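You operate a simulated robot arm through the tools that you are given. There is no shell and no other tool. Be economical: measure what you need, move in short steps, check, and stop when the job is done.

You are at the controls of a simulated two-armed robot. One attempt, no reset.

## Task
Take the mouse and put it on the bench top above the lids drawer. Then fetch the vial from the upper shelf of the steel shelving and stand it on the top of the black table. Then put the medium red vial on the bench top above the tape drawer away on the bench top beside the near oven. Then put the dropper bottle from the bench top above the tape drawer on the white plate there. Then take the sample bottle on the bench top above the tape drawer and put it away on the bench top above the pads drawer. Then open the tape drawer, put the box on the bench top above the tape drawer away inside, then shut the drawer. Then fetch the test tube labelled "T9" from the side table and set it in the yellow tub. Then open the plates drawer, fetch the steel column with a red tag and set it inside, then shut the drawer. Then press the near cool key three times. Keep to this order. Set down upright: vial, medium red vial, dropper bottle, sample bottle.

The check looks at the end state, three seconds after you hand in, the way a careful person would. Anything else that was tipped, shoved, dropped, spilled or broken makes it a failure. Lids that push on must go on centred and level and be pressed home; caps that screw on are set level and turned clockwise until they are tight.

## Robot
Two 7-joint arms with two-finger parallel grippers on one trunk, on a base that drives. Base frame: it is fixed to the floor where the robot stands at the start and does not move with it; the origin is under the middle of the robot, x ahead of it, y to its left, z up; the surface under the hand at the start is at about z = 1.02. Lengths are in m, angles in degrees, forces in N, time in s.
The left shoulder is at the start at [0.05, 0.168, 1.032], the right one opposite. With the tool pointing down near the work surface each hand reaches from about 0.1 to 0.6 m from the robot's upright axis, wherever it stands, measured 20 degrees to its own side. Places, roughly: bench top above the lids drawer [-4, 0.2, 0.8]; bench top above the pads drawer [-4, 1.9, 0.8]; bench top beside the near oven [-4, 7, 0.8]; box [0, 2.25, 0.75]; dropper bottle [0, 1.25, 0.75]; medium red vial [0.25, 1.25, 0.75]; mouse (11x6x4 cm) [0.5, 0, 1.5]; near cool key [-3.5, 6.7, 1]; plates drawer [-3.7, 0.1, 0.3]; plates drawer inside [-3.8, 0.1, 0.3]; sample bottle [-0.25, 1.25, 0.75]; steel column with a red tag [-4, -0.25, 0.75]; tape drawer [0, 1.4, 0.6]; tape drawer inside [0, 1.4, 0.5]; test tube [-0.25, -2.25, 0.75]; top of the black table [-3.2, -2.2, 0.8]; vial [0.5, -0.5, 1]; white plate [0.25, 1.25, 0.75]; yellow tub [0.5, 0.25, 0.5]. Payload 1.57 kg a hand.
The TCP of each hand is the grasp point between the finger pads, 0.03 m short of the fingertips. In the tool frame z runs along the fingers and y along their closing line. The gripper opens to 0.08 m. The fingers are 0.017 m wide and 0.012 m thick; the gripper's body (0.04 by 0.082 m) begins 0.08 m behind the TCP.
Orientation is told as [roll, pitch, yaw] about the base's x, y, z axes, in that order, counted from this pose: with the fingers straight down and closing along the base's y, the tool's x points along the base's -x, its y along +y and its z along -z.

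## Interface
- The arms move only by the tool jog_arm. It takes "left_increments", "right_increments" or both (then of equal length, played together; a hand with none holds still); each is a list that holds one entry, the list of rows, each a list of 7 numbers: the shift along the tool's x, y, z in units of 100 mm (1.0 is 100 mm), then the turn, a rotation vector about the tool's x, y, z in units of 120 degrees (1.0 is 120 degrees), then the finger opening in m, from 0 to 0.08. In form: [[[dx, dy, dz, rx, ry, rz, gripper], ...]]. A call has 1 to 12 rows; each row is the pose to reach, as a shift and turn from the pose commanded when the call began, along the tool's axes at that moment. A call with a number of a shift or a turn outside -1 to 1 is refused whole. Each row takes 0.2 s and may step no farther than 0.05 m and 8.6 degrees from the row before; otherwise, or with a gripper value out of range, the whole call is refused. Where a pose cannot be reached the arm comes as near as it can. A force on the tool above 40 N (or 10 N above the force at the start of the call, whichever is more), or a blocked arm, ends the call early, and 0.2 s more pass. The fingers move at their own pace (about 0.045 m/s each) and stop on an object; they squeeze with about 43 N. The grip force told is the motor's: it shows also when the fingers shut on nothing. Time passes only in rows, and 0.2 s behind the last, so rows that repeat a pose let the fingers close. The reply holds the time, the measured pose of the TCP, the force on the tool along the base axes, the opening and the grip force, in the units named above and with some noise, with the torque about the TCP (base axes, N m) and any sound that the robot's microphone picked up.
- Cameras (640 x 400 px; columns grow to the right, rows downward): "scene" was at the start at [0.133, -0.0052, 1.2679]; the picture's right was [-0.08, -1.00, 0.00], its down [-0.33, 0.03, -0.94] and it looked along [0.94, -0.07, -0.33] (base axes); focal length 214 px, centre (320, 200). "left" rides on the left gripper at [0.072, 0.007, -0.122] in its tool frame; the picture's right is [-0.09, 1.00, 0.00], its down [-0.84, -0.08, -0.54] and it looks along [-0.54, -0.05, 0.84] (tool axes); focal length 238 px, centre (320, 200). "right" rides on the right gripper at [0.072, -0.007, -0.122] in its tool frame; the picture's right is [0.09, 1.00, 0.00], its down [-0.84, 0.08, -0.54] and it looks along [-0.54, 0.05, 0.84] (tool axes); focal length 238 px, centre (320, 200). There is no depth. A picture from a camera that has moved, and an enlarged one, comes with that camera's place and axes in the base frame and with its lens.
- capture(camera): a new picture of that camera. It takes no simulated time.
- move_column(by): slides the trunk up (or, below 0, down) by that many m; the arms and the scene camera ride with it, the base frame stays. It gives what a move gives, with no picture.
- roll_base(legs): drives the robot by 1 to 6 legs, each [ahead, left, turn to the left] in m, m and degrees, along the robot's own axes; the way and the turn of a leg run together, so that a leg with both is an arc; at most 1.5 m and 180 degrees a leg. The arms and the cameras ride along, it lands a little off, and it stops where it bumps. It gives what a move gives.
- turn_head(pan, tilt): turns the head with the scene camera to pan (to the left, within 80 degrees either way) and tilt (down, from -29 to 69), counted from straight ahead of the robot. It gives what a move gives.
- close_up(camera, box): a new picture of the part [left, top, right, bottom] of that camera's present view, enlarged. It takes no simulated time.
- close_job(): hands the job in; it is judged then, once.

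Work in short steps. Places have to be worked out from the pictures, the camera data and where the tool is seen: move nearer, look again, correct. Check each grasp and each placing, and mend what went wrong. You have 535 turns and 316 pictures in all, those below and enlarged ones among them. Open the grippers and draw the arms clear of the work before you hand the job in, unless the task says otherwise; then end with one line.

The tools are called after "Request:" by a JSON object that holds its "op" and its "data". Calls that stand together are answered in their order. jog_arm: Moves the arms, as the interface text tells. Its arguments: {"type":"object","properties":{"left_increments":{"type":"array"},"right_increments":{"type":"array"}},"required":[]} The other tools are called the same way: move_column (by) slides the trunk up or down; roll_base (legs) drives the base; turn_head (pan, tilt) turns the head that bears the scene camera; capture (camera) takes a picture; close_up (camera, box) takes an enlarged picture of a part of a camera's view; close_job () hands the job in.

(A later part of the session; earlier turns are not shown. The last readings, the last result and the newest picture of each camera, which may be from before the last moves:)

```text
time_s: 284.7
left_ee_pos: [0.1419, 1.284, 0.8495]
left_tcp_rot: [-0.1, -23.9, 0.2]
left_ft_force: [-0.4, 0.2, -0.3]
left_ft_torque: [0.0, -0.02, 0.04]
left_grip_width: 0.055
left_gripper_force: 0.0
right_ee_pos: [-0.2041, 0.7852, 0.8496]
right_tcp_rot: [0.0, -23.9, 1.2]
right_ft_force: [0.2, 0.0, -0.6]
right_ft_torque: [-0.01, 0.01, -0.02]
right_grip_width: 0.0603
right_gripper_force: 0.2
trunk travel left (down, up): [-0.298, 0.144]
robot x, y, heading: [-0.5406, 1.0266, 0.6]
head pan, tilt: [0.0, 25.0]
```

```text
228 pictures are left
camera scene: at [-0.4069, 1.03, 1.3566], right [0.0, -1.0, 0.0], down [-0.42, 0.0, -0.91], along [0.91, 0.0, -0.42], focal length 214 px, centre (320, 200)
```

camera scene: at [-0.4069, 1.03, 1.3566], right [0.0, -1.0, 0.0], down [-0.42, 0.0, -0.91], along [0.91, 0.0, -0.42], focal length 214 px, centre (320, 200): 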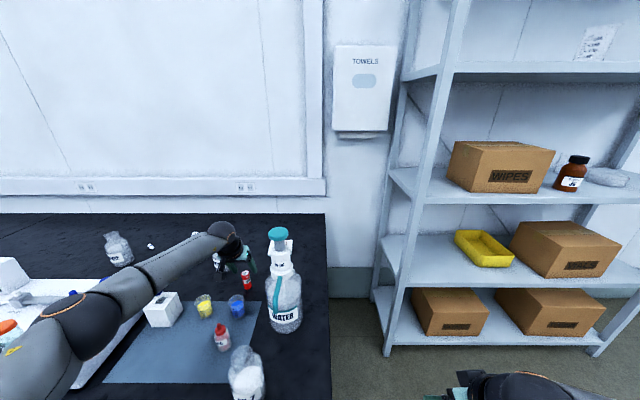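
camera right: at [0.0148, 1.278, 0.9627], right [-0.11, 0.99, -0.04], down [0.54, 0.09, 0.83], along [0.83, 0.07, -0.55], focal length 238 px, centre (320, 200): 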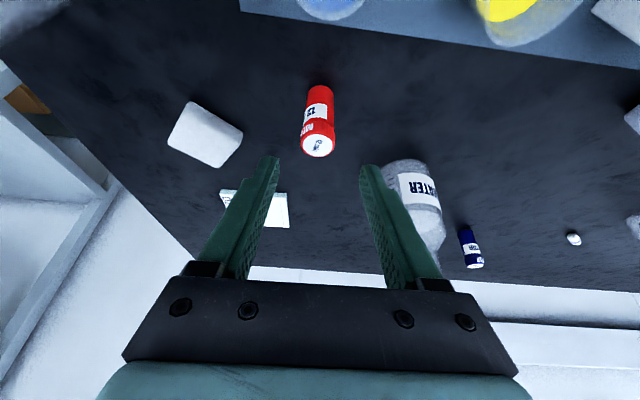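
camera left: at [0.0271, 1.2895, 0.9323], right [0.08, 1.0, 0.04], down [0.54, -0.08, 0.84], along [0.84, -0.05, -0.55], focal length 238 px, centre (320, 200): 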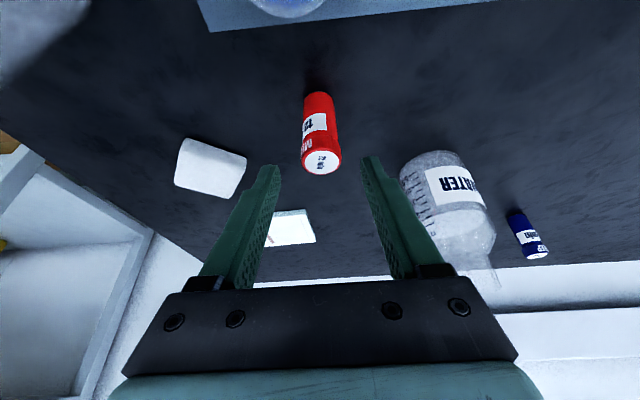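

On target; descend the last 5.7 cm.

Request:
{"op": "jog_arm", "data": {"left_increments": [[[0.08, 0, 0.18, 0, 0, 0, 0.055], [0.16, 0, 0.36, 0, 0, 0, 0.055], [0.23, 0, 0.52, 0, 0, 0, 0.055], [0.23, 0, 0.52, 0, 0, 0, 0.055]]]}}

Request:
{"op": "capture", "data": {"camera": "left"}}

```text
time_s: 285.7
left_ee_pos: [0.1437, 1.2836, 0.7919]
left_tcp_rot: [0.0, -24.0, 0.3]
left_ft_force: [-0.1, -0.5, 0.7]
left_ft_torque: [-0.01, -0.02, -0.01]
left_grip_width: 0.0549
left_gripper_force: 0.1
right_ee_pos: [-0.2039, 0.7846, 0.8499]
right_tcp_rot: [-0.1, -23.8, 1.0]
right_ft_force: [0.3, 0.3, 0.4]
right_ft_torque: [0.0, 0.01, 0.0]
right_grip_width: 0.0601
right_gripper_force: 0.1
trunk travel left (down, up): [-0.298, 0.144]
robot x, y, heading: [-0.5354, 1.0292, 0.1]
head pan, tilt: [0.0, 25.0]
```

```text
227 pictures are left
camera left: at [0.0279, 1.289, 0.8738], right [0.08, 1.0, 0.04], down [0.54, -0.08, 0.84], along [0.84, -0.05, -0.55], focal length 238 px, centre (320, 200)
```

left: 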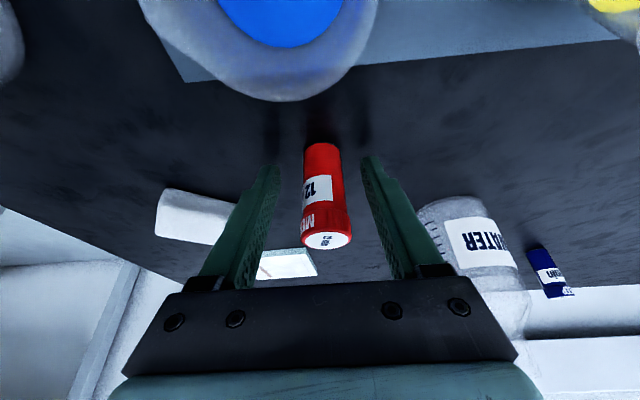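

Close on the red vial.

Request:
{"op": "jog_arm", "data": {"left_increments": [[[0, 0, 0, 0, 0, 0, 0.045], [0, 0, 0, 0, 0, 0, 0.035], [0, 0, 0, 0, 0, 0, 0.02], [0, 0, 0, 0, 0, 0, 0.015], [0, 0, 0, 0, 0, 0, 0.015]]]}}

Request:
{"op": "jog_arm", "data": {"left_increments": [[[-0.04, 0, -0.09, 0, 0, 0, 0.015], [-0.14, 0, -0.32, 0, 0, 0, 0.015], [-0.25, 0, -0.56, 0, 0, 0, 0.015], [-0.4, 0, -0.9, 0, 0, 0, 0.015]]]}}

Request:
{"op": "capture", "data": {"camera": "left"}}

```text
time_s: 286.9
left_ee_pos: [0.1432, 1.283, 0.7916]
left_tcp_rot: [-0.1, -24.0, 0.3]
left_ft_force: [0.9, -0.6, -0.3]
left_ft_torque: [0.03, 0.02, -0.01]
left_grip_width: 0.0248
left_gripper_force: 35.0
right_ee_pos: [-0.2054, 0.7842, 0.8509]
right_tcp_rot: [-0.1, -24.0, 1.1]
right_ft_force: [0.6, -1.1, 0.8]
right_ft_torque: [0.03, 0.03, 0.01]
right_grip_width: 0.0599
right_gripper_force: 0.0
trunk travel left (down, up): [-0.298, 0.144]
robot x, y, heading: [-0.5387, 1.0271, -0.0]
head pan, tilt: [0.0, 25.0]
```

```text
time_s: 287.9
left_ee_pos: [0.142, 1.281, 0.8911]
left_tcp_rot: [0.1, -24.0, 0.2]
left_ft_force: [-0.1, -0.4, -1.6]
left_ft_torque: [0.0, 0.01, 0.01]
left_grip_width: 0.0242
left_gripper_force: 36.2
right_ee_pos: [-0.2042, 0.7841, 0.8509]
right_tcp_rot: [0.0, -23.8, 1.1]
right_ft_force: [-1.3, 0.4, 0.5]
right_ft_torque: [-0.02, 0.0, 0.02]
right_grip_width: 0.0601
right_gripper_force: 0.0
trunk travel left (down, up): [-0.298, 0.144]
robot x, y, heading: [-0.5378, 1.0307, 0.1]
head pan, tilt: [0.0, 25.0]
```

```text
226 pictures are left
camera left: at [0.0265, 1.2876, 0.9733], right [0.08, 1.0, 0.04], down [0.54, -0.08, 0.84], along [0.84, -0.05, -0.55], focal length 238 px, centre (320, 200)
```

left: 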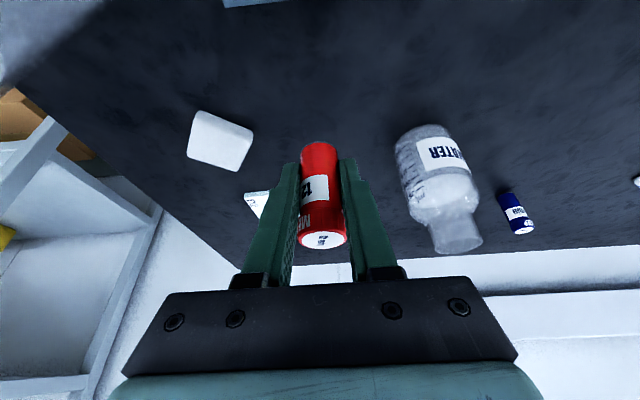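

Red vial held. Raise, back out, and head up the aisle toward the oven.

Request:
{"op": "move_column", "data": {"by": 0.12}}

Request:
{"op": "roll_base", "data": {"legs": [[-0.75, 0, 0], [0, 0, 90], [0, 0.5, 0]]}}

Request:
{"op": "turn_head", "data": {"pan": 0, "tilt": 15}}

Request:
{"op": "capture", "data": {"camera": "scene"}}

```text
time_s: 289.4
left_ee_pos: [0.1417, 1.2824, 1.0118]
left_tcp_rot: [0.1, -24.1, 0.2]
left_ft_force: [-0.5, 0.7, 0.1]
left_ft_torque: [-0.01, 0.0, 0.02]
left_grip_width: 0.0244
left_gripper_force: 36.7
right_ee_pos: [-0.2038, 0.7844, 0.9707]
right_tcp_rot: [0.0, -23.8, 1.1]
right_ft_force: [0.3, -1.0, 0.2]
right_ft_torque: [0.01, 0.04, 0.0]
right_grip_width: 0.06
right_gripper_force: 0.0
trunk travel left (down, up): [-0.418, 0.024]
robot x, y, heading: [-0.5397, 1.0286, 0.0]
head pan, tilt: [0.0, 25.0]
```

```text
time_s: 301.9
left_ee_pos: [-2.0608, 1.6881, 1.0114]
left_tcp_rot: [0.0, -24.1, 91.8]
left_ft_force: [0.3, 0.5, -0.2]
left_ft_torque: [0.0, 0.01, -0.04]
left_grip_width: 0.0244
left_gripper_force: 36.1
right_ee_pos: [-1.5554, 1.3547, 0.9713]
right_tcp_rot: [0.0, -23.8, 92.7]
right_ft_force: [-0.5, 0.6, 0.2]
right_ft_torque: [-0.03, 0.01, -0.02]
right_grip_width: 0.06
right_gripper_force: 0.1
trunk travel left (down, up): [-0.418, 0.024]
robot x, y, heading: [-1.7868, 1.0158, 92.0]
head pan, tilt: [0.0, 25.0]
```

```text
time_s: 302.6
left_ee_pos: [-2.0603, 1.687, 1.0106]
left_tcp_rot: [0.0, -24.0, 91.8]
left_ft_force: [-0.3, -0.3, -0.4]
left_ft_torque: [0.01, 0.04, 0.01]
left_grip_width: 0.0246
left_gripper_force: 36.3
right_ee_pos: [-1.5554, 1.3555, 0.9697]
right_tcp_rot: [0.0, -23.8, 92.7]
right_ft_force: [-0.2, -1.0, -0.1]
right_ft_torque: [-0.02, -0.01, 0.02]
right_grip_width: 0.06
right_gripper_force: 0.1
trunk travel left (down, up): [-0.418, 0.024]
robot x, y, heading: [-1.7882, 1.014, 91.8]
head pan, tilt: [0.0, 15.0]
```

```text
225 pictures are left
camera scene: at [-1.7923, 1.1491, 1.4928], right [1.0, 0.03, 0.0], down [0.01, -0.26, -0.97], along [-0.03, 0.97, -0.26], focal length 214 px, centre (320, 200)
```

scene: 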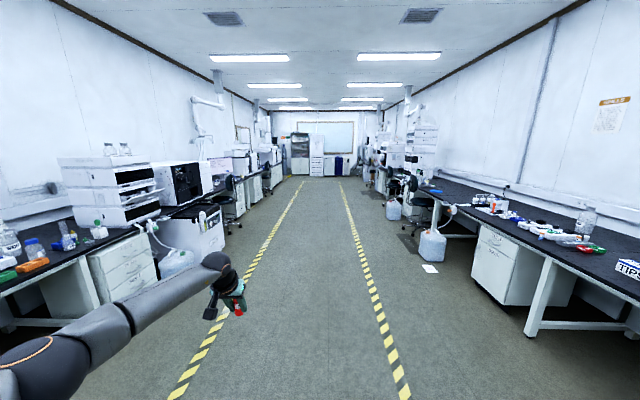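

Aisle clear. Drive ~5 m up, then look left.

Request:
{"op": "roll_base", "data": {"legs": [[1.4, 0, -1.8], [1.4, 0, 0], [1.4, 0, 0], [1.0, 0, 0]]}}

Request:
{"op": "turn_head", "data": {"pan": 50, "tilt": 15}}

Request:
{"op": "capture", "data": {"camera": "scene"}}

```text
time_s: 327.5
left_ee_pos: [-1.9522, 6.9037, 1.0107]
left_tcp_rot: [0.1, -24.0, 88.5]
left_ft_force: [-0.1, 0.1, 0.4]
left_ft_torque: [-0.04, -0.01, -0.01]
left_grip_width: 0.0245
left_gripper_force: 36.4
right_ee_pos: [-1.4668, 6.5423, 0.9702]
right_tcp_rot: [0.0, -23.9, 89.3]
right_ft_force: [-0.1, -0.5, 0.3]
right_ft_torque: [0.02, 0.01, 0.0]
right_grip_width: 0.0602
right_gripper_force: 0.0
trunk travel left (down, up): [-0.418, 0.024]
robot x, y, heading: [-1.7211, 6.2144, 88.4]
head pan, tilt: [0.0, 15.0]
```

```text
time_s: 328.7
left_ee_pos: [-1.9532, 6.9025, 1.0127]
left_tcp_rot: [0.0, -23.9, 88.5]
left_ft_force: [-0.1, 0.4, -0.2]
left_ft_torque: [0.01, -0.02, -0.03]
left_grip_width: 0.0242
left_gripper_force: 36.4
right_ee_pos: [-1.4667, 6.5422, 0.9706]
right_tcp_rot: [0.0, -23.8, 89.3]
right_ft_force: [-0.1, 0.1, -0.8]
right_ft_torque: [0.0, -0.01, -0.01]
right_grip_width: 0.0598
right_gripper_force: 0.0
trunk travel left (down, up): [-0.418, 0.024]
robot x, y, heading: [-1.7205, 6.2145, 88.2]
head pan, tilt: [50.0, 15.0]
```

```text
224 pictures are left
camera scene: at [-1.7881, 6.3189, 1.4928], right [0.66, 0.75, 0.0], down [0.19, -0.17, -0.97], along [-0.72, 0.64, -0.26], focal length 214 px, centre (320, 200)
```

scene: 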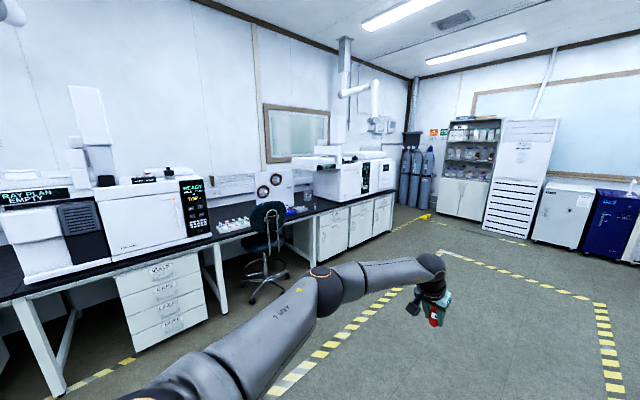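

The near oven is at left. Face it and come closer.

Request:
{"op": "roll_base", "data": {"legs": [[0.9, 0, 0], [0, 0, 92], [0.5, 0, 0]]}}

Request:
{"op": "turn_head", "data": {"pan": 10, "tilt": 20}}

Request:
{"op": "capture", "data": {"camera": "scene"}}

```text
time_s: 339.8
left_ee_pos: [-2.8716, 6.8635, 1.011]
left_tcp_rot: [0.0, -24.1, 179.2]
left_ft_force: [-0.7, 0.2, 0.4]
left_ft_torque: [0.0, 0.02, 0.0]
left_grip_width: 0.0243
left_gripper_force: 36.0
right_ee_pos: [-2.518, 7.3546, 0.9702]
right_tcp_rot: [0.0, -23.7, -179.9]
right_ft_force: [-1.1, 1.2, -0.1]
right_ft_torque: [-0.01, 0.0, 0.0]
right_grip_width: 0.0598
right_gripper_force: 0.1
trunk travel left (down, up): [-0.418, 0.024]
robot x, y, heading: [-2.185, 7.1087, 179.1]
head pan, tilt: [50.0, 15.0]
```

```text
time_s: 340.8
left_ee_pos: [-2.8723, 6.8638, 1.0115]
left_tcp_rot: [0.0, -24.0, 179.2]
left_ft_force: [0.7, -0.9, -0.1]
left_ft_torque: [0.01, -0.01, 0.01]
left_grip_width: 0.0245
left_gripper_force: 35.5
right_ee_pos: [-2.5167, 7.3559, 0.9703]
right_tcp_rot: [0.0, -23.9, -179.9]
right_ft_force: [-0.2, -0.3, 0.0]
right_ft_torque: [0.02, -0.03, -0.01]
right_grip_width: 0.0602
right_gripper_force: 0.1
trunk travel left (down, up): [-0.418, 0.024]
robot x, y, heading: [-2.1848, 7.1039, 179.1]
head pan, tilt: [10.0, 20.0]
```

```text
223 pictures are left
camera scene: at [-2.3182, 7.0942, 1.4847], right [-0.16, 0.99, 0.0], down [0.34, 0.05, -0.94], along [-0.93, -0.15, -0.34], focal length 214 px, centre (320, 200)
```

scene: 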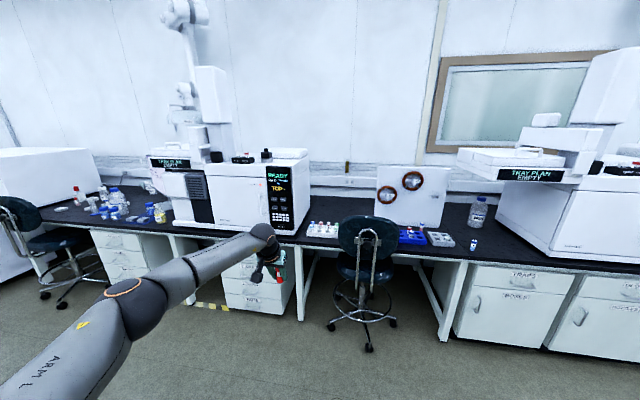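

Zoom on the bench beside the oven.

Request:
{"op": "close_up", "data": {"camera": "scene", "box": [240, 160, 480, 300]}}

```text
2.67 times, centred on (360, 230) of scene
camera zoom: at [-2.3182, 7.0942, 1.4847], right [-0.16, 0.99, 0.0], down [0.34, 0.05, -0.94], along [-0.93, -0.15, -0.34], focal length 572 px, centre (213, 120)
```

zoom: 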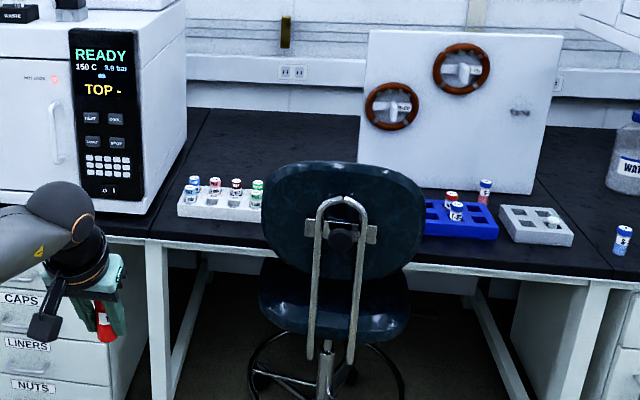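

Free spots are tight; a front strip before the sample rack looks usable. Move nearer, with the right hand raised clear of the chair, and look again.

Request:
{"op": "jog_arm", "data": {"right_increments": [[[-0.1, 0, -0.22, 0, 0, 0, 0.06], [-0.2, 0, -0.45, 0, 0, 0, 0.06], [-0.3, 0, -0.68, 0, 0, 0, 0.06], [-0.4, 0, -0.91, 0, 0, 0, 0.06]]]}}

Request:
{"op": "roll_base", "data": {"legs": [[0.5, -0.04, 0.9]]}}

Request:
{"op": "turn_head", "data": {"pan": 15, "tilt": 35}}

Request:
{"op": "capture", "data": {"camera": "scene"}}

Request:
{"op": "capture", "data": {"camera": "left"}}

```text
time_s: 341.8
left_ee_pos: [-2.8719, 6.8652, 1.0107]
left_tcp_rot: [-0.1, -24.0, 179.2]
left_ft_force: [-0.4, 0.0, -0.6]
left_ft_torque: [-0.02, 0.01, 0.02]
left_grip_width: 0.0241
left_gripper_force: 35.5
right_ee_pos: [-2.535, 7.3557, 1.0715]
right_tcp_rot: [0.0, -23.6, -179.9]
right_ft_force: [-0.2, 0.1, -0.6]
right_ft_torque: [0.0, 0.01, 0.01]
right_grip_width: 0.0599
right_gripper_force: 0.1
right hand out of reach, approached as far as the arm can: row 1, 2, 3, 4
trunk travel left (down, up): [-0.418, 0.024]
robot x, y, heading: [-2.186, 7.1093, 179.1]
head pan, tilt: [10.0, 20.0]
```

```text
time_s: 344.8
left_ee_pos: [-3.3664, 6.8975, 1.0123]
left_tcp_rot: [0.0, -24.0, -180.0]
left_ft_force: [-0.8, 0.1, 0.4]
left_ft_torque: [-0.01, 0.02, 0.0]
left_grip_width: 0.0244
left_gripper_force: 36.3
right_ee_pos: [-3.0363, 7.3937, 1.0718]
right_tcp_rot: [0.0, -23.7, -179.1]
right_ft_force: [-0.5, -0.3, -0.4]
right_ft_torque: [0.0, -0.02, 0.01]
right_grip_width: 0.0599
right_gripper_force: 0.1
trunk travel left (down, up): [-0.418, 0.024]
robot x, y, heading: [-2.6793, 7.1495, -180.0]
head pan, tilt: [10.0, 20.0]
```

```text
time_s: 345.5
left_ee_pos: [-3.3653, 6.8989, 1.0118]
left_tcp_rot: [0.0, -23.9, -180.0]
left_ft_force: [0.2, 1.4, -0.5]
left_ft_torque: [0.02, -0.01, 0.01]
left_grip_width: 0.0242
left_gripper_force: 36.4
right_ee_pos: [-3.0352, 7.3938, 1.0715]
right_tcp_rot: [0.0, -23.7, -179.0]
right_ft_force: [0.8, -1.1, 0.6]
right_ft_torque: [-0.01, 0.0, 0.03]
right_grip_width: 0.0597
right_gripper_force: 0.1
trunk travel left (down, up): [-0.418, 0.024]
robot x, y, heading: [-2.68, 7.149, -179.8]
head pan, tilt: [15.0, 35.0]
```

```text
221 pictures are left
camera scene: at [-2.8087, 7.1291, 1.4609], right [-0.26, 0.97, 0.0], down [0.55, 0.15, -0.82], along [-0.79, -0.21, -0.57], focal length 214 px, centre (320, 200)
```

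scene: 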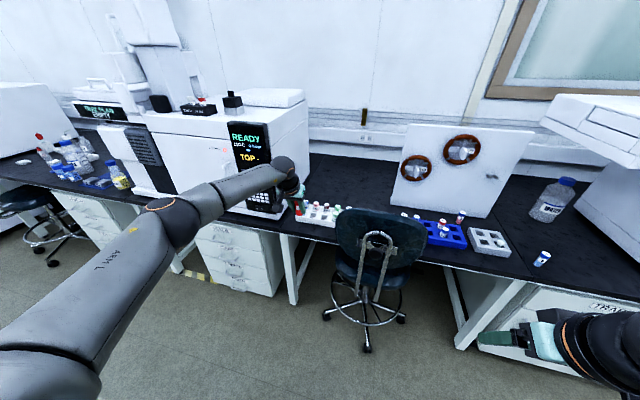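

```text
220 pictures are left
camera left: at [-3.2498, 6.8906, 1.0928], right [-0.08, -1.0, 0.04], down [-0.54, 0.08, 0.84], along [-0.84, 0.05, -0.55], focal length 238 px, centre (320, 200)
```

left: 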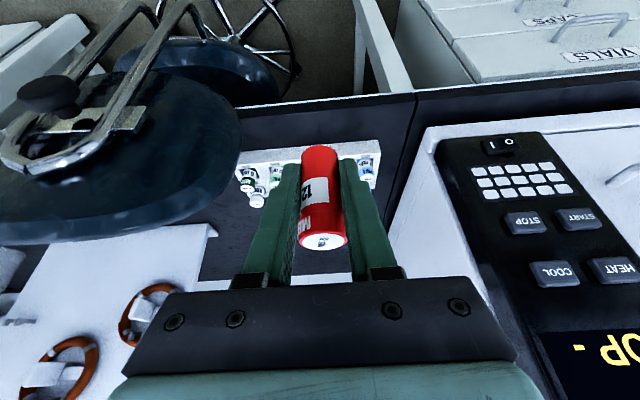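

Strip before the rack is ~10 cm deep (x −3.48…−3.58). Target (−3.53, 6.85). Move the base there.

Request:
{"op": "roll_base", "data": {"legs": [[0.155, 0.05, 0]]}}

Request:
{"op": "jog_arm", "data": {"left_increments": [[[0.1, 0, 0.22, 0, 0, 0, 0.015], [0.2, 0, 0.45, 0, 0, 0, 0.015], [0.3, 0, 0.68, 0, 0, 0, 0.015], [0.4, 0, 0.91, 0, 0, 0, 0.015], [0.4, 0, 0.91, 0, 0, 0, 0.015]]]}}

Request:
{"op": "capture", "data": {"camera": "left"}}

Request:
{"op": "capture", "data": {"camera": "scene"}}

```text
time_s: 346.9
left_ee_pos: [-3.5164, 6.8474, 1.0114]
left_tcp_rot: [-0.1, -24.0, 180.0]
left_ft_force: [0.1, 0.8, -0.7]
left_ft_torque: [-0.02, -0.04, 0.0]
left_grip_width: 0.0242
left_gripper_force: 36.3
right_ee_pos: [-3.1882, 7.3433, 1.0717]
right_tcp_rot: [-0.1, -23.7, -179.2]
right_ft_force: [-0.9, 0.6, -0.2]
right_ft_torque: [0.0, -0.03, -0.02]
right_grip_width: 0.0603
right_gripper_force: 0.1
trunk travel left (down, up): [-0.418, 0.024]
robot x, y, heading: [-2.8398, 7.1031, 180.1]
head pan, tilt: [15.0, 35.0]
```

```text
time_s: 348.1
left_ee_pos: [-3.5173, 6.8473, 0.9106]
left_tcp_rot: [-0.1, -24.2, -180.0]
left_ft_force: [0.3, 0.4, -0.4]
left_ft_torque: [0.01, 0.02, 0.03]
left_grip_width: 0.0244
left_gripper_force: 36.0
right_ee_pos: [-3.1869, 7.3434, 1.0722]
right_tcp_rot: [0.1, -23.7, -179.0]
right_ft_force: [0.2, -0.1, 0.3]
right_ft_torque: [0.03, 0.03, -0.04]
right_grip_width: 0.06
right_gripper_force: 0.1
trunk travel left (down, up): [-0.418, 0.024]
robot x, y, heading: [-2.8376, 7.0995, 179.9]
head pan, tilt: [15.0, 35.0]
```

```text
219 pictures are left
camera left: at [-3.4021, 6.8405, 0.9914], right [-0.08, -1.0, 0.04], down [-0.54, 0.08, 0.84], along [-0.84, 0.05, -0.55], focal length 238 px, centre (320, 200)
```

left: 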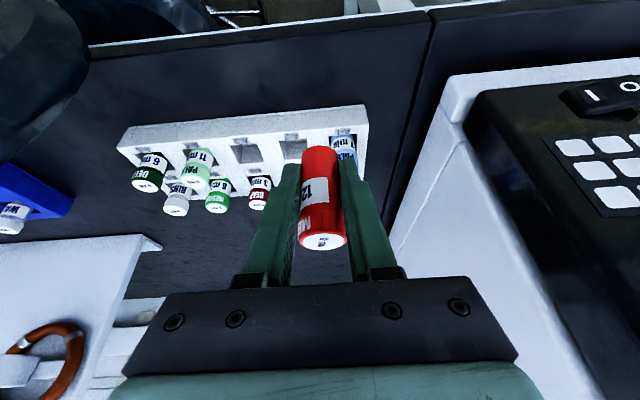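

```text
218 pictures are left
camera scene: at [-2.96, 7.0791, 1.4609], right [-0.26, 0.97, 0.0], down [0.55, 0.15, -0.82], along [-0.79, -0.21, -0.57], focal length 214 px, centre (320, 200)
```

scene: 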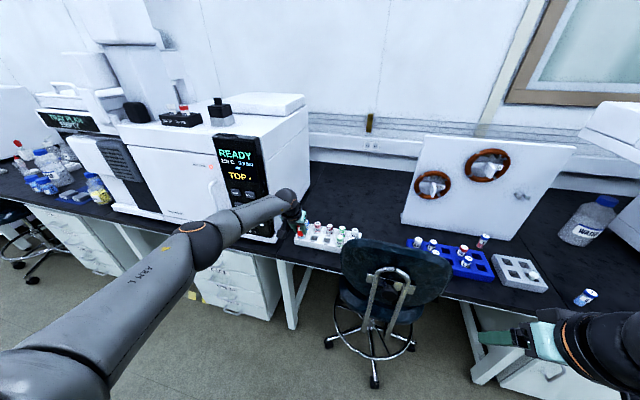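

Nudge 1.8 cm forward and descend 10 cm.

Request:
{"op": "jog_arm", "data": {"left_increments": [[[-0.16, 0, 0.073, 0, 0, 0, 0.015], [-0.06, 0, 0.3, 0, 0, 0, 0.015], [0.04, 0, 0.53, 0, 0, 0, 0.015], [0.14, 0, 0.75, 0, 0, 0, 0.015], [0.22, 0, 0.94, 0, 0, 0, 0.015], [0.22, 0, 0.94, 0, 0, 0, 0.015]]]}}

Request:
{"op": "capture", "data": {"camera": "left"}}

```text
time_s: 349.6
left_ee_pos: [-3.5045, 6.8491, 0.829]
left_tcp_rot: [-0.2, -24.1, -180.0]
left_ft_force: [-0.1, -0.6, -0.8]
left_ft_torque: [-0.01, -0.01, -0.01]
left_grip_width: 0.0239
left_gripper_force: 35.9
left hand out of reach, approached as far as the arm can: row 1, 2, 3, 4, 5, 6
right_ee_pos: [-3.1871, 7.3436, 1.0716]
right_tcp_rot: [-0.1, -23.8, -179.1]
right_ft_force: [0.1, 0.1, -0.5]
right_ft_torque: [0.02, 0.0, -0.02]
right_grip_width: 0.06
right_gripper_force: 0.2
trunk travel left (down, up): [-0.418, 0.024]
robot x, y, heading: [-2.8352, 7.0984, 179.8]
head pan, tilt: [15.0, 35.0]
```

```text
217 pictures are left
camera left: at [-3.3884, 6.8428, 0.9106], right [-0.08, -1.0, 0.04], down [-0.54, 0.08, 0.84], along [-0.84, 0.05, -0.55], focal length 238 px, centre (320, 200)
```

left: 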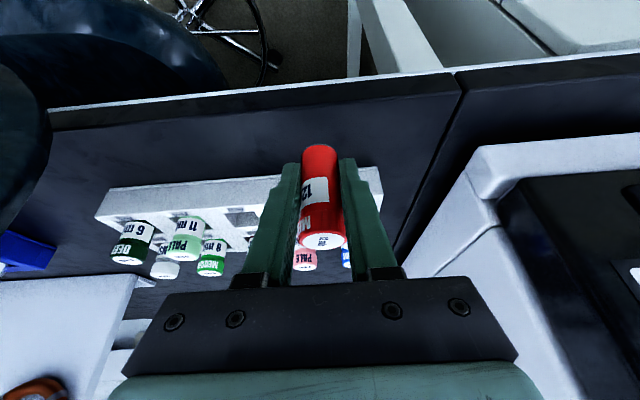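

Arm at its limit; move base 3 cm forward and lower by column.

Request:
{"op": "roll_base", "data": {"legs": [[0.03, 0, 0]]}}

Request:
{"op": "move_column", "data": {"by": -0.03}}

Request:
{"op": "capture", "data": {"camera": "left"}}

```text
time_s: 350.4
left_ee_pos: [-3.5351, 6.8504, 0.8284]
left_tcp_rot: [0.0, -23.9, 180.0]
left_ft_force: [0.0, 0.8, -0.7]
left_ft_torque: [0.0, 0.01, 0.01]
left_grip_width: 0.0244
left_gripper_force: 35.6
right_ee_pos: [-3.2188, 7.3448, 1.0704]
right_tcp_rot: [0.0, -23.7, -179.0]
right_ft_force: [-0.2, 0.9, -0.1]
right_ft_torque: [-0.02, 0.0, -0.01]
right_grip_width: 0.06
right_gripper_force: 0.1
trunk travel left (down, up): [-0.418, 0.024]
robot x, y, heading: [-2.8647, 7.1013, 179.9]
head pan, tilt: [15.0, 35.0]
```

```text
time_s: 351.1
left_ee_pos: [-3.5338, 6.8498, 0.7997]
left_tcp_rot: [0.1, -24.1, 180.0]
left_ft_force: [0.1, 0.3, -1.1]
left_ft_torque: [-0.03, 0.0, 0.03]
left_grip_width: 0.0246
left_gripper_force: 36.3
right_ee_pos: [-3.2173, 7.344, 1.0411]
right_tcp_rot: [0.0, -23.6, -179.1]
right_ft_force: [-0.8, -0.6, 0.0]
right_ft_torque: [0.0, 0.01, -0.02]
right_grip_width: 0.0601
right_gripper_force: 0.2
trunk travel left (down, up): [-0.388, 0.054]
robot x, y, heading: [-2.8648, 7.1025, 180.1]
head pan, tilt: [15.0, 35.0]
```

```text
216 pictures are left
camera left: at [-3.4181, 6.8432, 0.8809], right [-0.08, -1.0, 0.04], down [-0.54, 0.08, 0.84], along [-0.84, 0.05, -0.55], focal length 238 px, centre (320, 200)
```

left: 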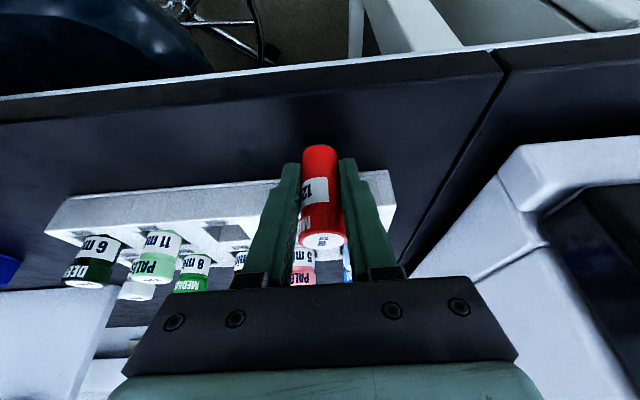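

Close above the bench. Lower in small column steps.

Request:
{"op": "move_column", "data": {"by": -0.006}}

Request:
{"op": "move_column", "data": {"by": -0.004}}

```text
time_s: 351.7
left_ee_pos: [-3.534, 6.8502, 0.7944]
left_tcp_rot: [-0.1, -24.1, 180.0]
left_ft_force: [-0.2, 0.1, -0.2]
left_ft_torque: [-0.02, -0.02, 0.0]
left_grip_width: 0.024
left_gripper_force: 36.4
right_ee_pos: [-3.2172, 7.3431, 1.0357]
right_tcp_rot: [0.1, -23.6, -179.1]
right_ft_force: [0.5, 0.3, -0.1]
right_ft_torque: [0.02, -0.02, 0.03]
right_grip_width: 0.0597
right_gripper_force: 0.1
trunk travel left (down, up): [-0.382, 0.06]
robot x, y, heading: [-2.8649, 7.0996, 179.7]
head pan, tilt: [15.0, 35.0]
```

```text
time_s: 352.2
left_ee_pos: [-3.5344, 6.8498, 0.7925]
left_tcp_rot: [0.0, -24.4, -180.0]
left_ft_force: [2.5, -1.4, 13.4]
left_ft_torque: [-0.02, 0.03, 0.0]
left_grip_width: 0.0241
left_gripper_force: 36.1
right_ee_pos: [-3.215, 7.3447, 1.0319]
right_tcp_rot: [0.2, -23.8, -179.1]
right_ft_force: [-0.2, 0.2, 0.6]
right_ft_torque: [0.01, -0.01, -0.01]
right_grip_width: 0.06
right_gripper_force: 0.1
trunk travel left (down, up): [-0.378, 0.064]
robot x, y, heading: [-2.8642, 7.0977, 180.1]
head pan, tilt: [15.0, 35.0]
```

Contact. Ease up 2 mm and open to 45 mm.

Request:
{"op": "move_column", "data": {"by": 0.002}}

Request:
{"op": "jog_arm", "data": {"left_increments": [[[0, 0, 0, 0, 0, 0, 0.03], [0, 0, 0, 0, 0, 0, 0.04], [0, 0, 0, 0, 0, 0, 0.045], [0, 0, 0, 0, 0, 0, 0.045]]]}}

Request:
{"op": "capture", "data": {"camera": "left"}}

```text
time_s: 352.7
left_ee_pos: [-3.5341, 6.8493, 0.7929]
left_tcp_rot: [0.1, -24.3, 180.0]
left_ft_force: [-3.4, -0.8, 9.6]
left_ft_torque: [-0.01, 0.23, 0.03]
left_grip_width: 0.0242
left_gripper_force: 36.0
right_ee_pos: [-3.2158, 7.3446, 1.0348]
right_tcp_rot: [0.0, -23.8, -179.0]
right_ft_force: [-0.4, -0.2, -0.4]
right_ft_torque: [-0.02, -0.01, -0.01]
right_grip_width: 0.0602
right_gripper_force: 0.1
trunk travel left (down, up): [-0.38, 0.062]
robot x, y, heading: [-2.8648, 7.1011, 180.0]
head pan, tilt: [15.0, 35.0]
```

```text
time_s: 353.7
left_ee_pos: [-3.5342, 6.8506, 0.7915]
left_tcp_rot: [0.0, -24.1, 180.0]
left_ft_force: [-0.6, 0.7, -0.2]
left_ft_torque: [0.0, 0.01, -0.02]
left_grip_width: 0.0451
left_gripper_force: 0.1
right_ee_pos: [-3.216, 7.3447, 1.0334]
right_tcp_rot: [0.0, -23.8, -179.0]
right_ft_force: [0.1, 0.5, 0.9]
right_ft_torque: [-0.03, -0.01, 0.03]
right_grip_width: 0.06
right_gripper_force: 0.0
trunk travel left (down, up): [-0.38, 0.062]
robot x, y, heading: [-2.8635, 7.1, 180.2]
head pan, tilt: [15.0, 35.0]
```

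```text
215 pictures are left
camera left: at [-3.4182, 6.8431, 0.8728], right [-0.08, -1.0, 0.04], down [-0.54, 0.08, 0.84], along [-0.84, 0.05, -0.55], focal length 238 px, centre (320, 200)
```

left: 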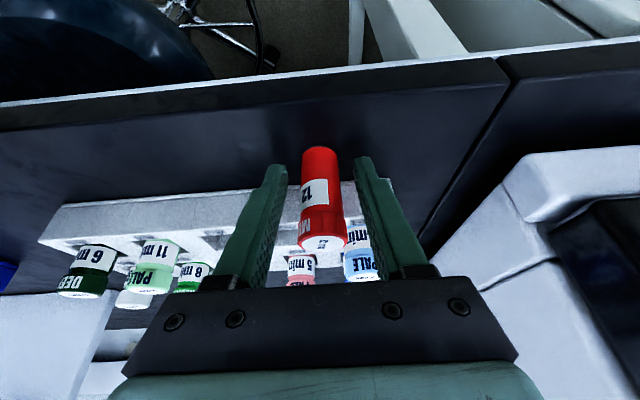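

Vial stands. Lift straight up.

Request:
{"op": "move_column", "data": {"by": 0.06}}

Request:
{"op": "jog_arm", "data": {"left_increments": [[[-0.1, 0, -0.22, 0, 0, 0, 0.045], [-0.2, 0, -0.45, 0, 0, 0, 0.045], [-0.3, 0, -0.68, 0, 0, 0, 0.045]]]}}

Request:
{"op": "roll_base", "data": {"legs": [[-0.5, 0, 0]]}}

Request:
{"op": "turn_head", "data": {"pan": 10, "tilt": 25}}

Request:
{"op": "close_up", "data": {"camera": "scene", "box": [220, 160, 420, 290]}}

```text
time_s: 354.7
left_ee_pos: [-3.5338, 6.8492, 0.8512]
left_tcp_rot: [-0.1, -24.2, 179.9]
left_ft_force: [0.2, 0.1, -0.4]
left_ft_torque: [0.0, 0.0, 0.0]
left_grip_width: 0.0451
left_gripper_force: 0.1
right_ee_pos: [-3.2164, 7.3443, 1.0932]
right_tcp_rot: [0.0, -23.7, -179.0]
right_ft_force: [-0.2, 0.5, -0.5]
right_ft_torque: [0.01, -0.05, -0.01]
right_grip_width: 0.0599
right_gripper_force: 0.1
trunk travel left (down, up): [-0.44, 0.002]
robot x, y, heading: [-2.8669, 7.0989, 180.0]
head pan, tilt: [15.0, 35.0]
```

```text
time_s: 355.5
left_ee_pos: [-3.5329, 6.85, 0.9245]
left_tcp_rot: [0.0, -24.0, -180.0]
left_ft_force: [-0.2, -0.6, 0.0]
left_ft_torque: [0.02, -0.01, 0.0]
left_grip_width: 0.0451
left_gripper_force: 0.0
right_ee_pos: [-3.2161, 7.3444, 1.0935]
right_tcp_rot: [0.0, -23.7, -179.1]
right_ft_force: [0.0, -0.4, -0.1]
right_ft_torque: [0.0, -0.01, -0.01]
right_grip_width: 0.0598
right_gripper_force: 0.0
trunk travel left (down, up): [-0.44, 0.002]
robot x, y, heading: [-2.8667, 7.1017, 180.1]
head pan, tilt: [15.0, 35.0]
```

```text
time_s: 358.5
left_ee_pos: [-3.0262, 6.8489, 0.9248]
left_tcp_rot: [0.1, -24.0, -180.0]
left_ft_force: [-0.7, -0.3, -0.5]
left_ft_torque: [0.03, 0.01, 0.0]
left_grip_width: 0.045
left_gripper_force: 0.0
right_ee_pos: [-2.7088, 7.3424, 1.0937]
right_tcp_rot: [0.0, -23.7, -179.0]
right_ft_force: [-0.3, 0.6, 0.1]
right_ft_torque: [0.01, 0.03, 0.03]
right_grip_width: 0.0599
right_gripper_force: 0.0
trunk travel left (down, up): [-0.44, 0.002]
robot x, y, heading: [-2.3623, 7.1005, -180.0]
head pan, tilt: [15.0, 35.0]
```

```text
time_s: 359.2
left_ee_pos: [-3.0268, 6.8493, 0.9235]
left_tcp_rot: [0.0, -24.2, -179.9]
left_ft_force: [-0.5, 0.8, -0.7]
left_ft_torque: [0.02, -0.01, 0.02]
left_grip_width: 0.045
left_gripper_force: 0.1
right_ee_pos: [-2.7107, 7.3441, 1.0937]
right_tcp_rot: [0.1, -23.7, -178.9]
right_ft_force: [-0.3, 0.6, 0.3]
right_ft_torque: [0.0, -0.03, 0.0]
right_grip_width: 0.0599
right_gripper_force: 0.1
trunk travel left (down, up): [-0.44, 0.002]
robot x, y, heading: [-2.3594, 7.1, -180.0]
head pan, tilt: [10.0, 25.0]
```

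```text
3.08 times, centred on (320, 225) of scene
camera zoom: at [-2.4893, 7.0859, 1.4986], right [-0.17, 0.98, 0.0], down [0.42, 0.07, -0.91], along [-0.89, -0.16, -0.42], focal length 660 px, centre (320, 123)
```

zoom: 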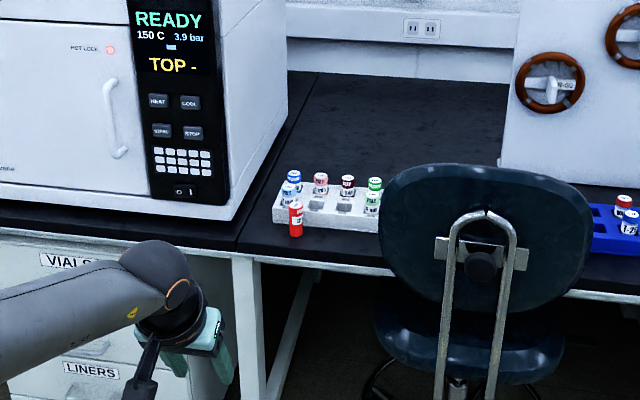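

Placed well. Return to the tape bench.

Request:
{"op": "roll_base", "data": {"legs": [[-0.6, 0, 0], [0, 0, 90], [1.45, 0, 0], [1.45, 0, 0], [1.45, 0, 0], [1.45, 0, 0]]}}

Request:
{"op": "roll_base", "data": {"legs": [[0.2, 0, 0], [0, 0, 90]]}}

```text
time_s: 394.1
left_ee_pos: [-1.3536, 0.551, 0.9241]
left_tcp_rot: [-0.1, -24.1, -88.3]
left_ft_force: [0.1, -0.1, -0.2]
left_ft_torque: [-0.02, 0.02, 0.04]
left_grip_width: 0.0449
left_gripper_force: 0.1
right_ee_pos: [-1.8567, 0.8538, 1.0935]
right_tcp_rot: [0.0, -23.7, -87.5]
right_ft_force: [-0.2, 0.4, -0.1]
right_ft_torque: [-0.01, 0.02, -0.04]
right_grip_width: 0.06
right_gripper_force: 0.0
trunk travel left (down, up): [-0.44, 0.002]
robot x, y, heading: [-1.6258, 1.2108, -88.6]
head pan, tilt: [10.0, 25.0]
```

```text
time_s: 399.6
left_ee_pos: [-0.9617, 1.2942, 0.9244]
left_tcp_rot: [-0.1, -24.1, 2.8]
left_ft_force: [-0.2, -1.0, -0.5]
left_ft_torque: [-0.03, 0.0, -0.01]
left_grip_width: 0.0451
left_gripper_force: 0.1
right_ee_pos: [-1.2544, 0.7843, 1.0931]
right_tcp_rot: [-0.1, -23.7, 3.6]
right_ft_force: [-0.1, -0.5, -0.2]
right_ft_torque: [0.0, 0.03, 0.0]
right_grip_width: 0.0602
right_gripper_force: 0.1
trunk travel left (down, up): [-0.44, 0.002]
robot x, y, heading: [-1.6184, 1.0084, 2.9]
head pan, tilt: [10.0, 25.0]
```

I'll fetch the dropper bottle with the right hand (it must later be set from the bench's end), reaching right from further left so the forearm clears the tall RN‑7 bottle. Reposition arms and base.

Request:
{"op": "jog_arm", "data": {"left_increments": [[[0.23, 0, -0.1, 0, 0, 0, 0.045], [0.46, 0, -0.2, 0, 0, 0, 0.045], [0.69, 0, -0.3, 0, 0, 0, 0.045], [0.91, 0, -0.4, 0, 0, 0, 0.045]]], "right_increments": [[[-0.23, -0.2, 0.1, 0.02, 0, 0.047, 0.055], [-0.46, -0.4, 0.2, 0.04, 0, 0.095, 0.055], [-0.69, -0.6, 0.3, 0.063, 0, 0.142, 0.055], [-0.91, -0.8, 0.4, 0.084, 0, 0.19, 0.055]]]}}

Request:
{"op": "jog_arm", "data": {"left_increments": [[[0.23, 0, -0.1, 0, 0, 0, 0.045], [0.46, 0, -0.2, 0, 0, 0, 0.045], [0.69, 0, -0.3, 0, 0, 0, 0.045], [0.91, 0, -0.4, 0, 0, 0, 0.045]]], "right_increments": [[[-0.23, 0, 0.1, 0, 0, 0, 0.055], [-0.46, 0, 0.2, 0, 0, 0, 0.055], [-0.69, 0, 0.3, 0, 0, 0, 0.055], [-0.91, 0, 0.4, 0, 0, 0, 0.055]]]}}

Request:
{"op": "jog_arm", "data": {"left_increments": [[[0.23, 0, -0.1, 0, 0, 0, 0.045], [0.46, 0, -0.2, 0, 0, 0, 0.045], [0.69, 0, -0.3, 0, 0, 0, 0.045], [0.91, 0, -0.4, 0, 0, 0, 0.045]]]}}

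Request:
{"op": "roll_base", "data": {"legs": [[0.4, 0.67, -2.9]]}}

```text
time_s: 400.6
left_ee_pos: [-1.0602, 1.2881, 0.9238]
left_tcp_rot: [-0.1, -24.1, 2.8]
left_ft_force: [-0.5, 0.0, -0.1]
left_ft_torque: [0.03, 0.01, 0.0]
left_grip_width: 0.0451
left_gripper_force: 0.1
right_ee_pos: [-1.1503, 0.7104, 1.0936]
right_tcp_rot: [0.0, -23.7, -21.3]
right_ft_force: [0.1, 0.2, -0.2]
right_ft_torque: [-0.01, 0.02, 0.02]
right_grip_width: 0.0548
right_gripper_force: 0.0
trunk travel left (down, up): [-0.44, 0.002]
robot x, y, heading: [-1.614, 1.0107, 2.8]
head pan, tilt: [10.0, 25.0]
```

```text
time_s: 401.6
left_ee_pos: [-1.162, 1.2845, 0.9228]
left_tcp_rot: [0.0, -24.2, 2.9]
left_ft_force: [-0.4, 0.7, -0.2]
left_ft_torque: [-0.02, -0.02, 0.02]
left_grip_width: 0.045
left_gripper_force: 0.1
right_ee_pos: [-1.055, 0.6747, 1.0942]
right_tcp_rot: [-0.1, -23.7, -21.1]
right_ft_force: [0.7, 0.1, -0.3]
right_ft_torque: [0.03, -0.02, -0.03]
right_grip_width: 0.0552
right_gripper_force: 0.2
trunk travel left (down, up): [-0.44, 0.002]
robot x, y, heading: [-1.6189, 1.0127, 2.8]
head pan, tilt: [10.0, 25.0]
```

```text
time_s: 402.6
left_ee_pos: [-1.2591, 1.2779, 0.9226]
left_tcp_rot: [0.0, -24.0, 2.9]
left_ft_force: [-0.5, 0.2, -0.2]
left_ft_torque: [0.01, -0.04, -0.01]
left_grip_width: 0.0452
left_gripper_force: 0.1
right_ee_pos: [-1.0563, 0.6749, 1.0945]
right_tcp_rot: [0.1, -23.7, -21.1]
right_ft_force: [0.0, 0.0, 0.6]
right_ft_torque: [0.04, -0.01, -0.02]
right_grip_width: 0.055
right_gripper_force: 0.1
trunk travel left (down, up): [-0.44, 0.002]
robot x, y, heading: [-1.619, 1.0111, 2.9]
head pan, tilt: [10.0, 25.0]
```

```text
time_s: 408.9
left_ee_pos: [-0.8633, 1.9384, 0.9219]
left_tcp_rot: [0.0, -24.1, -0.1]
left_ft_force: [0.2, 0.0, 0.0]
left_ft_torque: [0.01, 0.0, 0.0]
left_grip_width: 0.0449
left_gripper_force: 0.0
right_ee_pos: [-0.69, 1.3259, 1.0936]
right_tcp_rot: [-0.1, -23.7, -24.0]
right_ft_force: [-0.1, 0.1, 0.7]
right_ft_torque: [-0.01, -0.04, 0.02]
right_grip_width: 0.055
right_gripper_force: 0.0
trunk travel left (down, up): [-0.44, 0.002]
robot x, y, heading: [-1.2372, 1.6917, -0.3]
head pan, tilt: [10.0, 25.0]
```

Drive to hover above the dropper bottle.

Request:
{"op": "roll_base", "data": {"legs": [[0.6, -0.045, 0.3]]}}

Request:
{"op": "turn_head", "data": {"pan": -15, "tilt": 35}}

Request:
{"op": "capture", "data": {"camera": "right"}}

Request:
{"op": "capture", "data": {"camera": "scene"}}

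```text
time_s: 412.3
left_ee_pos: [-0.2647, 1.8981, 0.9224]
left_tcp_rot: [0.0, -24.1, 0.3]
left_ft_force: [-0.4, -0.2, 0.4]
left_ft_torque: [-0.01, -0.02, 0.02]
left_grip_width: 0.045
left_gripper_force: 0.0
right_ee_pos: [-0.0869, 1.2867, 1.0945]
right_tcp_rot: [0.0, -23.7, -23.7]
right_ft_force: [0.1, 0.3, -0.3]
right_ft_torque: [-0.03, 0.0, -0.01]
right_grip_width: 0.055
right_gripper_force: 0.1
trunk travel left (down, up): [-0.44, 0.002]
robot x, y, heading: [-0.635, 1.643, 0.2]
head pan, tilt: [10.0, 25.0]
```

```text
time_s: 413.2
left_ee_pos: [-0.265, 1.8971, 0.9223]
left_tcp_rot: [-0.1, -24.1, 0.3]
left_ft_force: [1.4, 0.4, -0.8]
left_ft_torque: [-0.03, 0.02, 0.0]
left_grip_width: 0.0449
left_gripper_force: 0.1
right_ee_pos: [-0.0888, 1.2846, 1.0943]
right_tcp_rot: [-0.2, -23.7, -23.7]
right_ft_force: [0.5, -0.1, 0.4]
right_ft_torque: [0.04, -0.03, 0.01]
right_grip_width: 0.0551
right_gripper_force: 0.0
trunk travel left (down, up): [-0.44, 0.002]
robot x, y, heading: [-0.638, 1.646, 0.2]
head pan, tilt: [-15.0, 35.0]
```

```text
213 pictures are left
camera right: at [-0.1954, 1.3265, 1.1774], right [0.32, 0.95, -0.04], down [0.53, -0.15, 0.83], along [0.78, -0.29, -0.55], focal length 238 px, centre (320, 200)
```

right: 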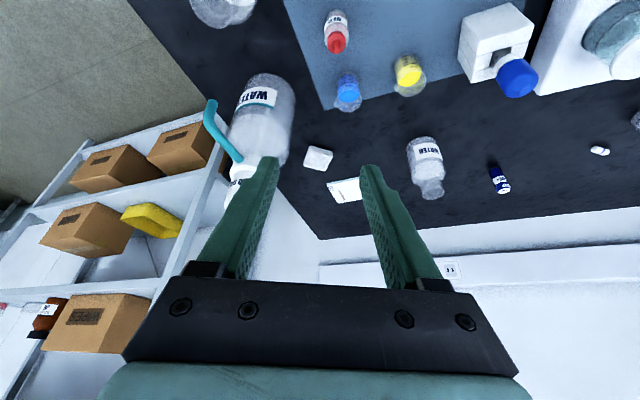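

```text
212 pictures are left
camera scene: at [-0.5081, 1.6258, 1.4829], right [-0.25, -0.97, 0.0], down [-0.55, 0.15, -0.82], along [0.79, -0.21, -0.57], focal length 214 px, centre (320, 200)
```

scene: 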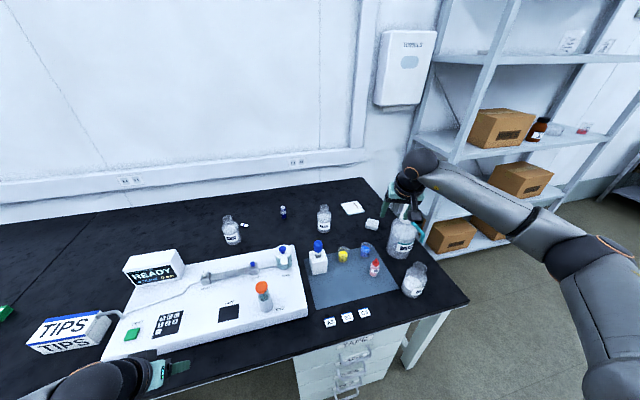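

Dropper bottle ≈(−0.057,1.285), ~0.1 tall. Descend ~9.5 cm while moving 3 cm forward, then look again.

Request:
{"op": "jog_arm", "data": {"right_increments": [[[0.03, 0.03, 0.25, 0, 0, 0, 0.06], [0.07, 0.06, 0.5, 0, 0, 0, 0.06], [0.1, 0.1, 0.75, 0, 0, 0, 0.06], [0.13, 0.12, 0.98, 0, 0, 0, 0.06], [0.13, 0.12, 0.98, 0, 0, 0, 0.06]]]}}

Request:
{"op": "capture", "data": {"camera": "right"}}

```text
time_s: 414.4
left_ee_pos: [-0.266, 1.8972, 0.9229]
left_tcp_rot: [0.0, -24.1, 0.3]
left_ft_force: [1.5, 0.0, -1.3]
left_ft_torque: [0.0, 0.02, -0.01]
left_grip_width: 0.0449
left_gripper_force: 0.0
right_ee_pos: [-0.0583, 1.2844, 0.9985]
right_tcp_rot: [-0.2, -23.7, -23.7]
right_ft_force: [0.0, -0.3, -0.1]
right_ft_torque: [0.01, 0.03, -0.02]
right_grip_width: 0.06
right_gripper_force: 0.0
trunk travel left (down, up): [-0.44, 0.002]
robot x, y, heading: [-0.635, 1.6478, 0.4]
head pan, tilt: [-15.0, 35.0]
```

```text
211 pictures are left
camera right: at [-0.1659, 1.3255, 1.0812], right [0.32, 0.95, -0.04], down [0.53, -0.15, 0.83], along [0.78, -0.29, -0.55], focal length 238 px, centre (320, 200)
```

right: 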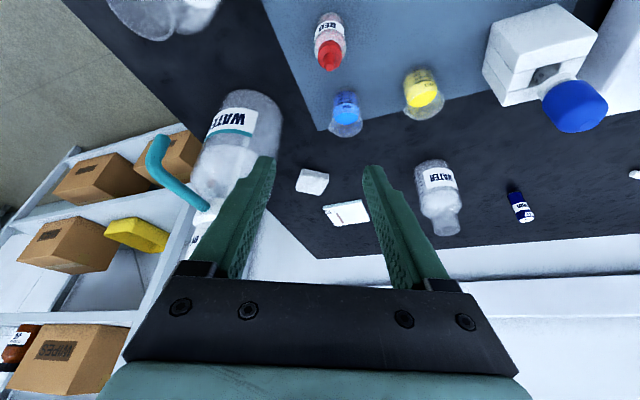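

Bottle at (−0.060,1.289). Continue down.

Request:
{"op": "jog_arm", "data": {"right_increments": [[[0.1, 0.02, 0.22, 0, 0, 0, 0.06], [0.2, 0.04, 0.45, 0, 0, 0, 0.06], [0.3, 0.04, 0.68, 0, 0, 0, 0.06], [0.4, 0.04, 0.9, 0, 0, 0, 0.06], [0.4, 0.04, 0.9, 0, 0, 0, 0.06]]]}}

Request:
{"op": "capture", "data": {"camera": "right"}}

Request:
{"op": "capture", "data": {"camera": "scene"}}

```text
time_s: 415.6
left_ee_pos: [-0.265, 1.897, 0.9222]
left_tcp_rot: [0.1, -24.1, 0.3]
left_ft_force: [-0.2, -0.5, 0.5]
left_ft_torque: [0.01, 0.04, -0.01]
left_grip_width: 0.0448
left_gripper_force: 0.1
right_ee_pos: [-0.0566, 1.2891, 0.8996]
right_tcp_rot: [-0.1, -23.8, -23.8]
right_ft_force: [-0.3, -0.2, -0.2]
right_ft_torque: [0.0, 0.0, 0.02]
right_grip_width: 0.0599
right_gripper_force: 0.1
trunk travel left (down, up): [-0.44, 0.002]
robot x, y, heading: [-0.6325, 1.6476, 0.4]
head pan, tilt: [-15.0, 35.0]
```

```text
210 pictures are left
camera right: at [-0.1652, 1.3307, 0.9831], right [0.32, 0.95, -0.04], down [0.53, -0.15, 0.83], along [0.78, -0.29, -0.55], focal length 238 px, centre (320, 200)
```

right: 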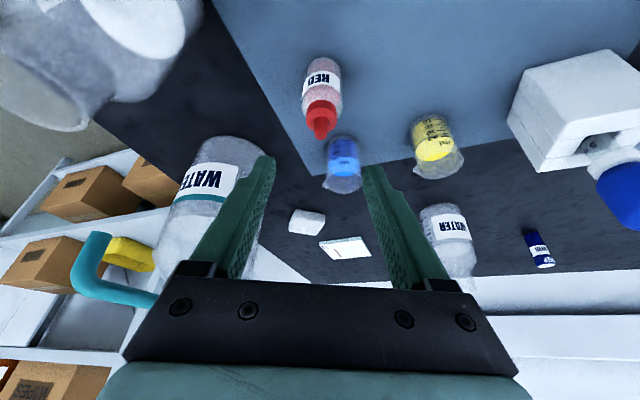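

```text
209 pictures are left
camera scene: at [-0.5082, 1.6258, 1.4829], right [-0.25, -0.97, 0.0], down [-0.55, 0.15, -0.82], along [0.79, -0.21, -0.57], focal length 214 px, centre (320, 200)
```

scene: 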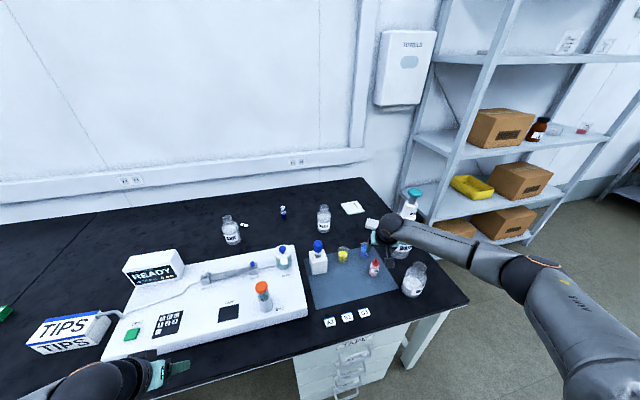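

Check RN‑7's height versus the forearm before going lower.

Request:
{"op": "close_up", "data": {"camera": "scene", "box": [340, 190, 500, 310]}}

```text
3.33 times, centred on (420, 250) of scene
camera zoom: at [-0.5082, 1.6258, 1.4829], right [-0.25, -0.97, 0.0], down [-0.55, 0.15, -0.82], along [0.79, -0.21, -0.57], focal length 715 px, centre (-13, 33)
```

zoom: 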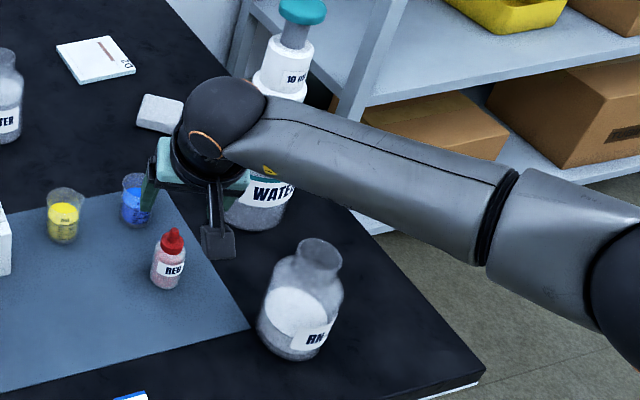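

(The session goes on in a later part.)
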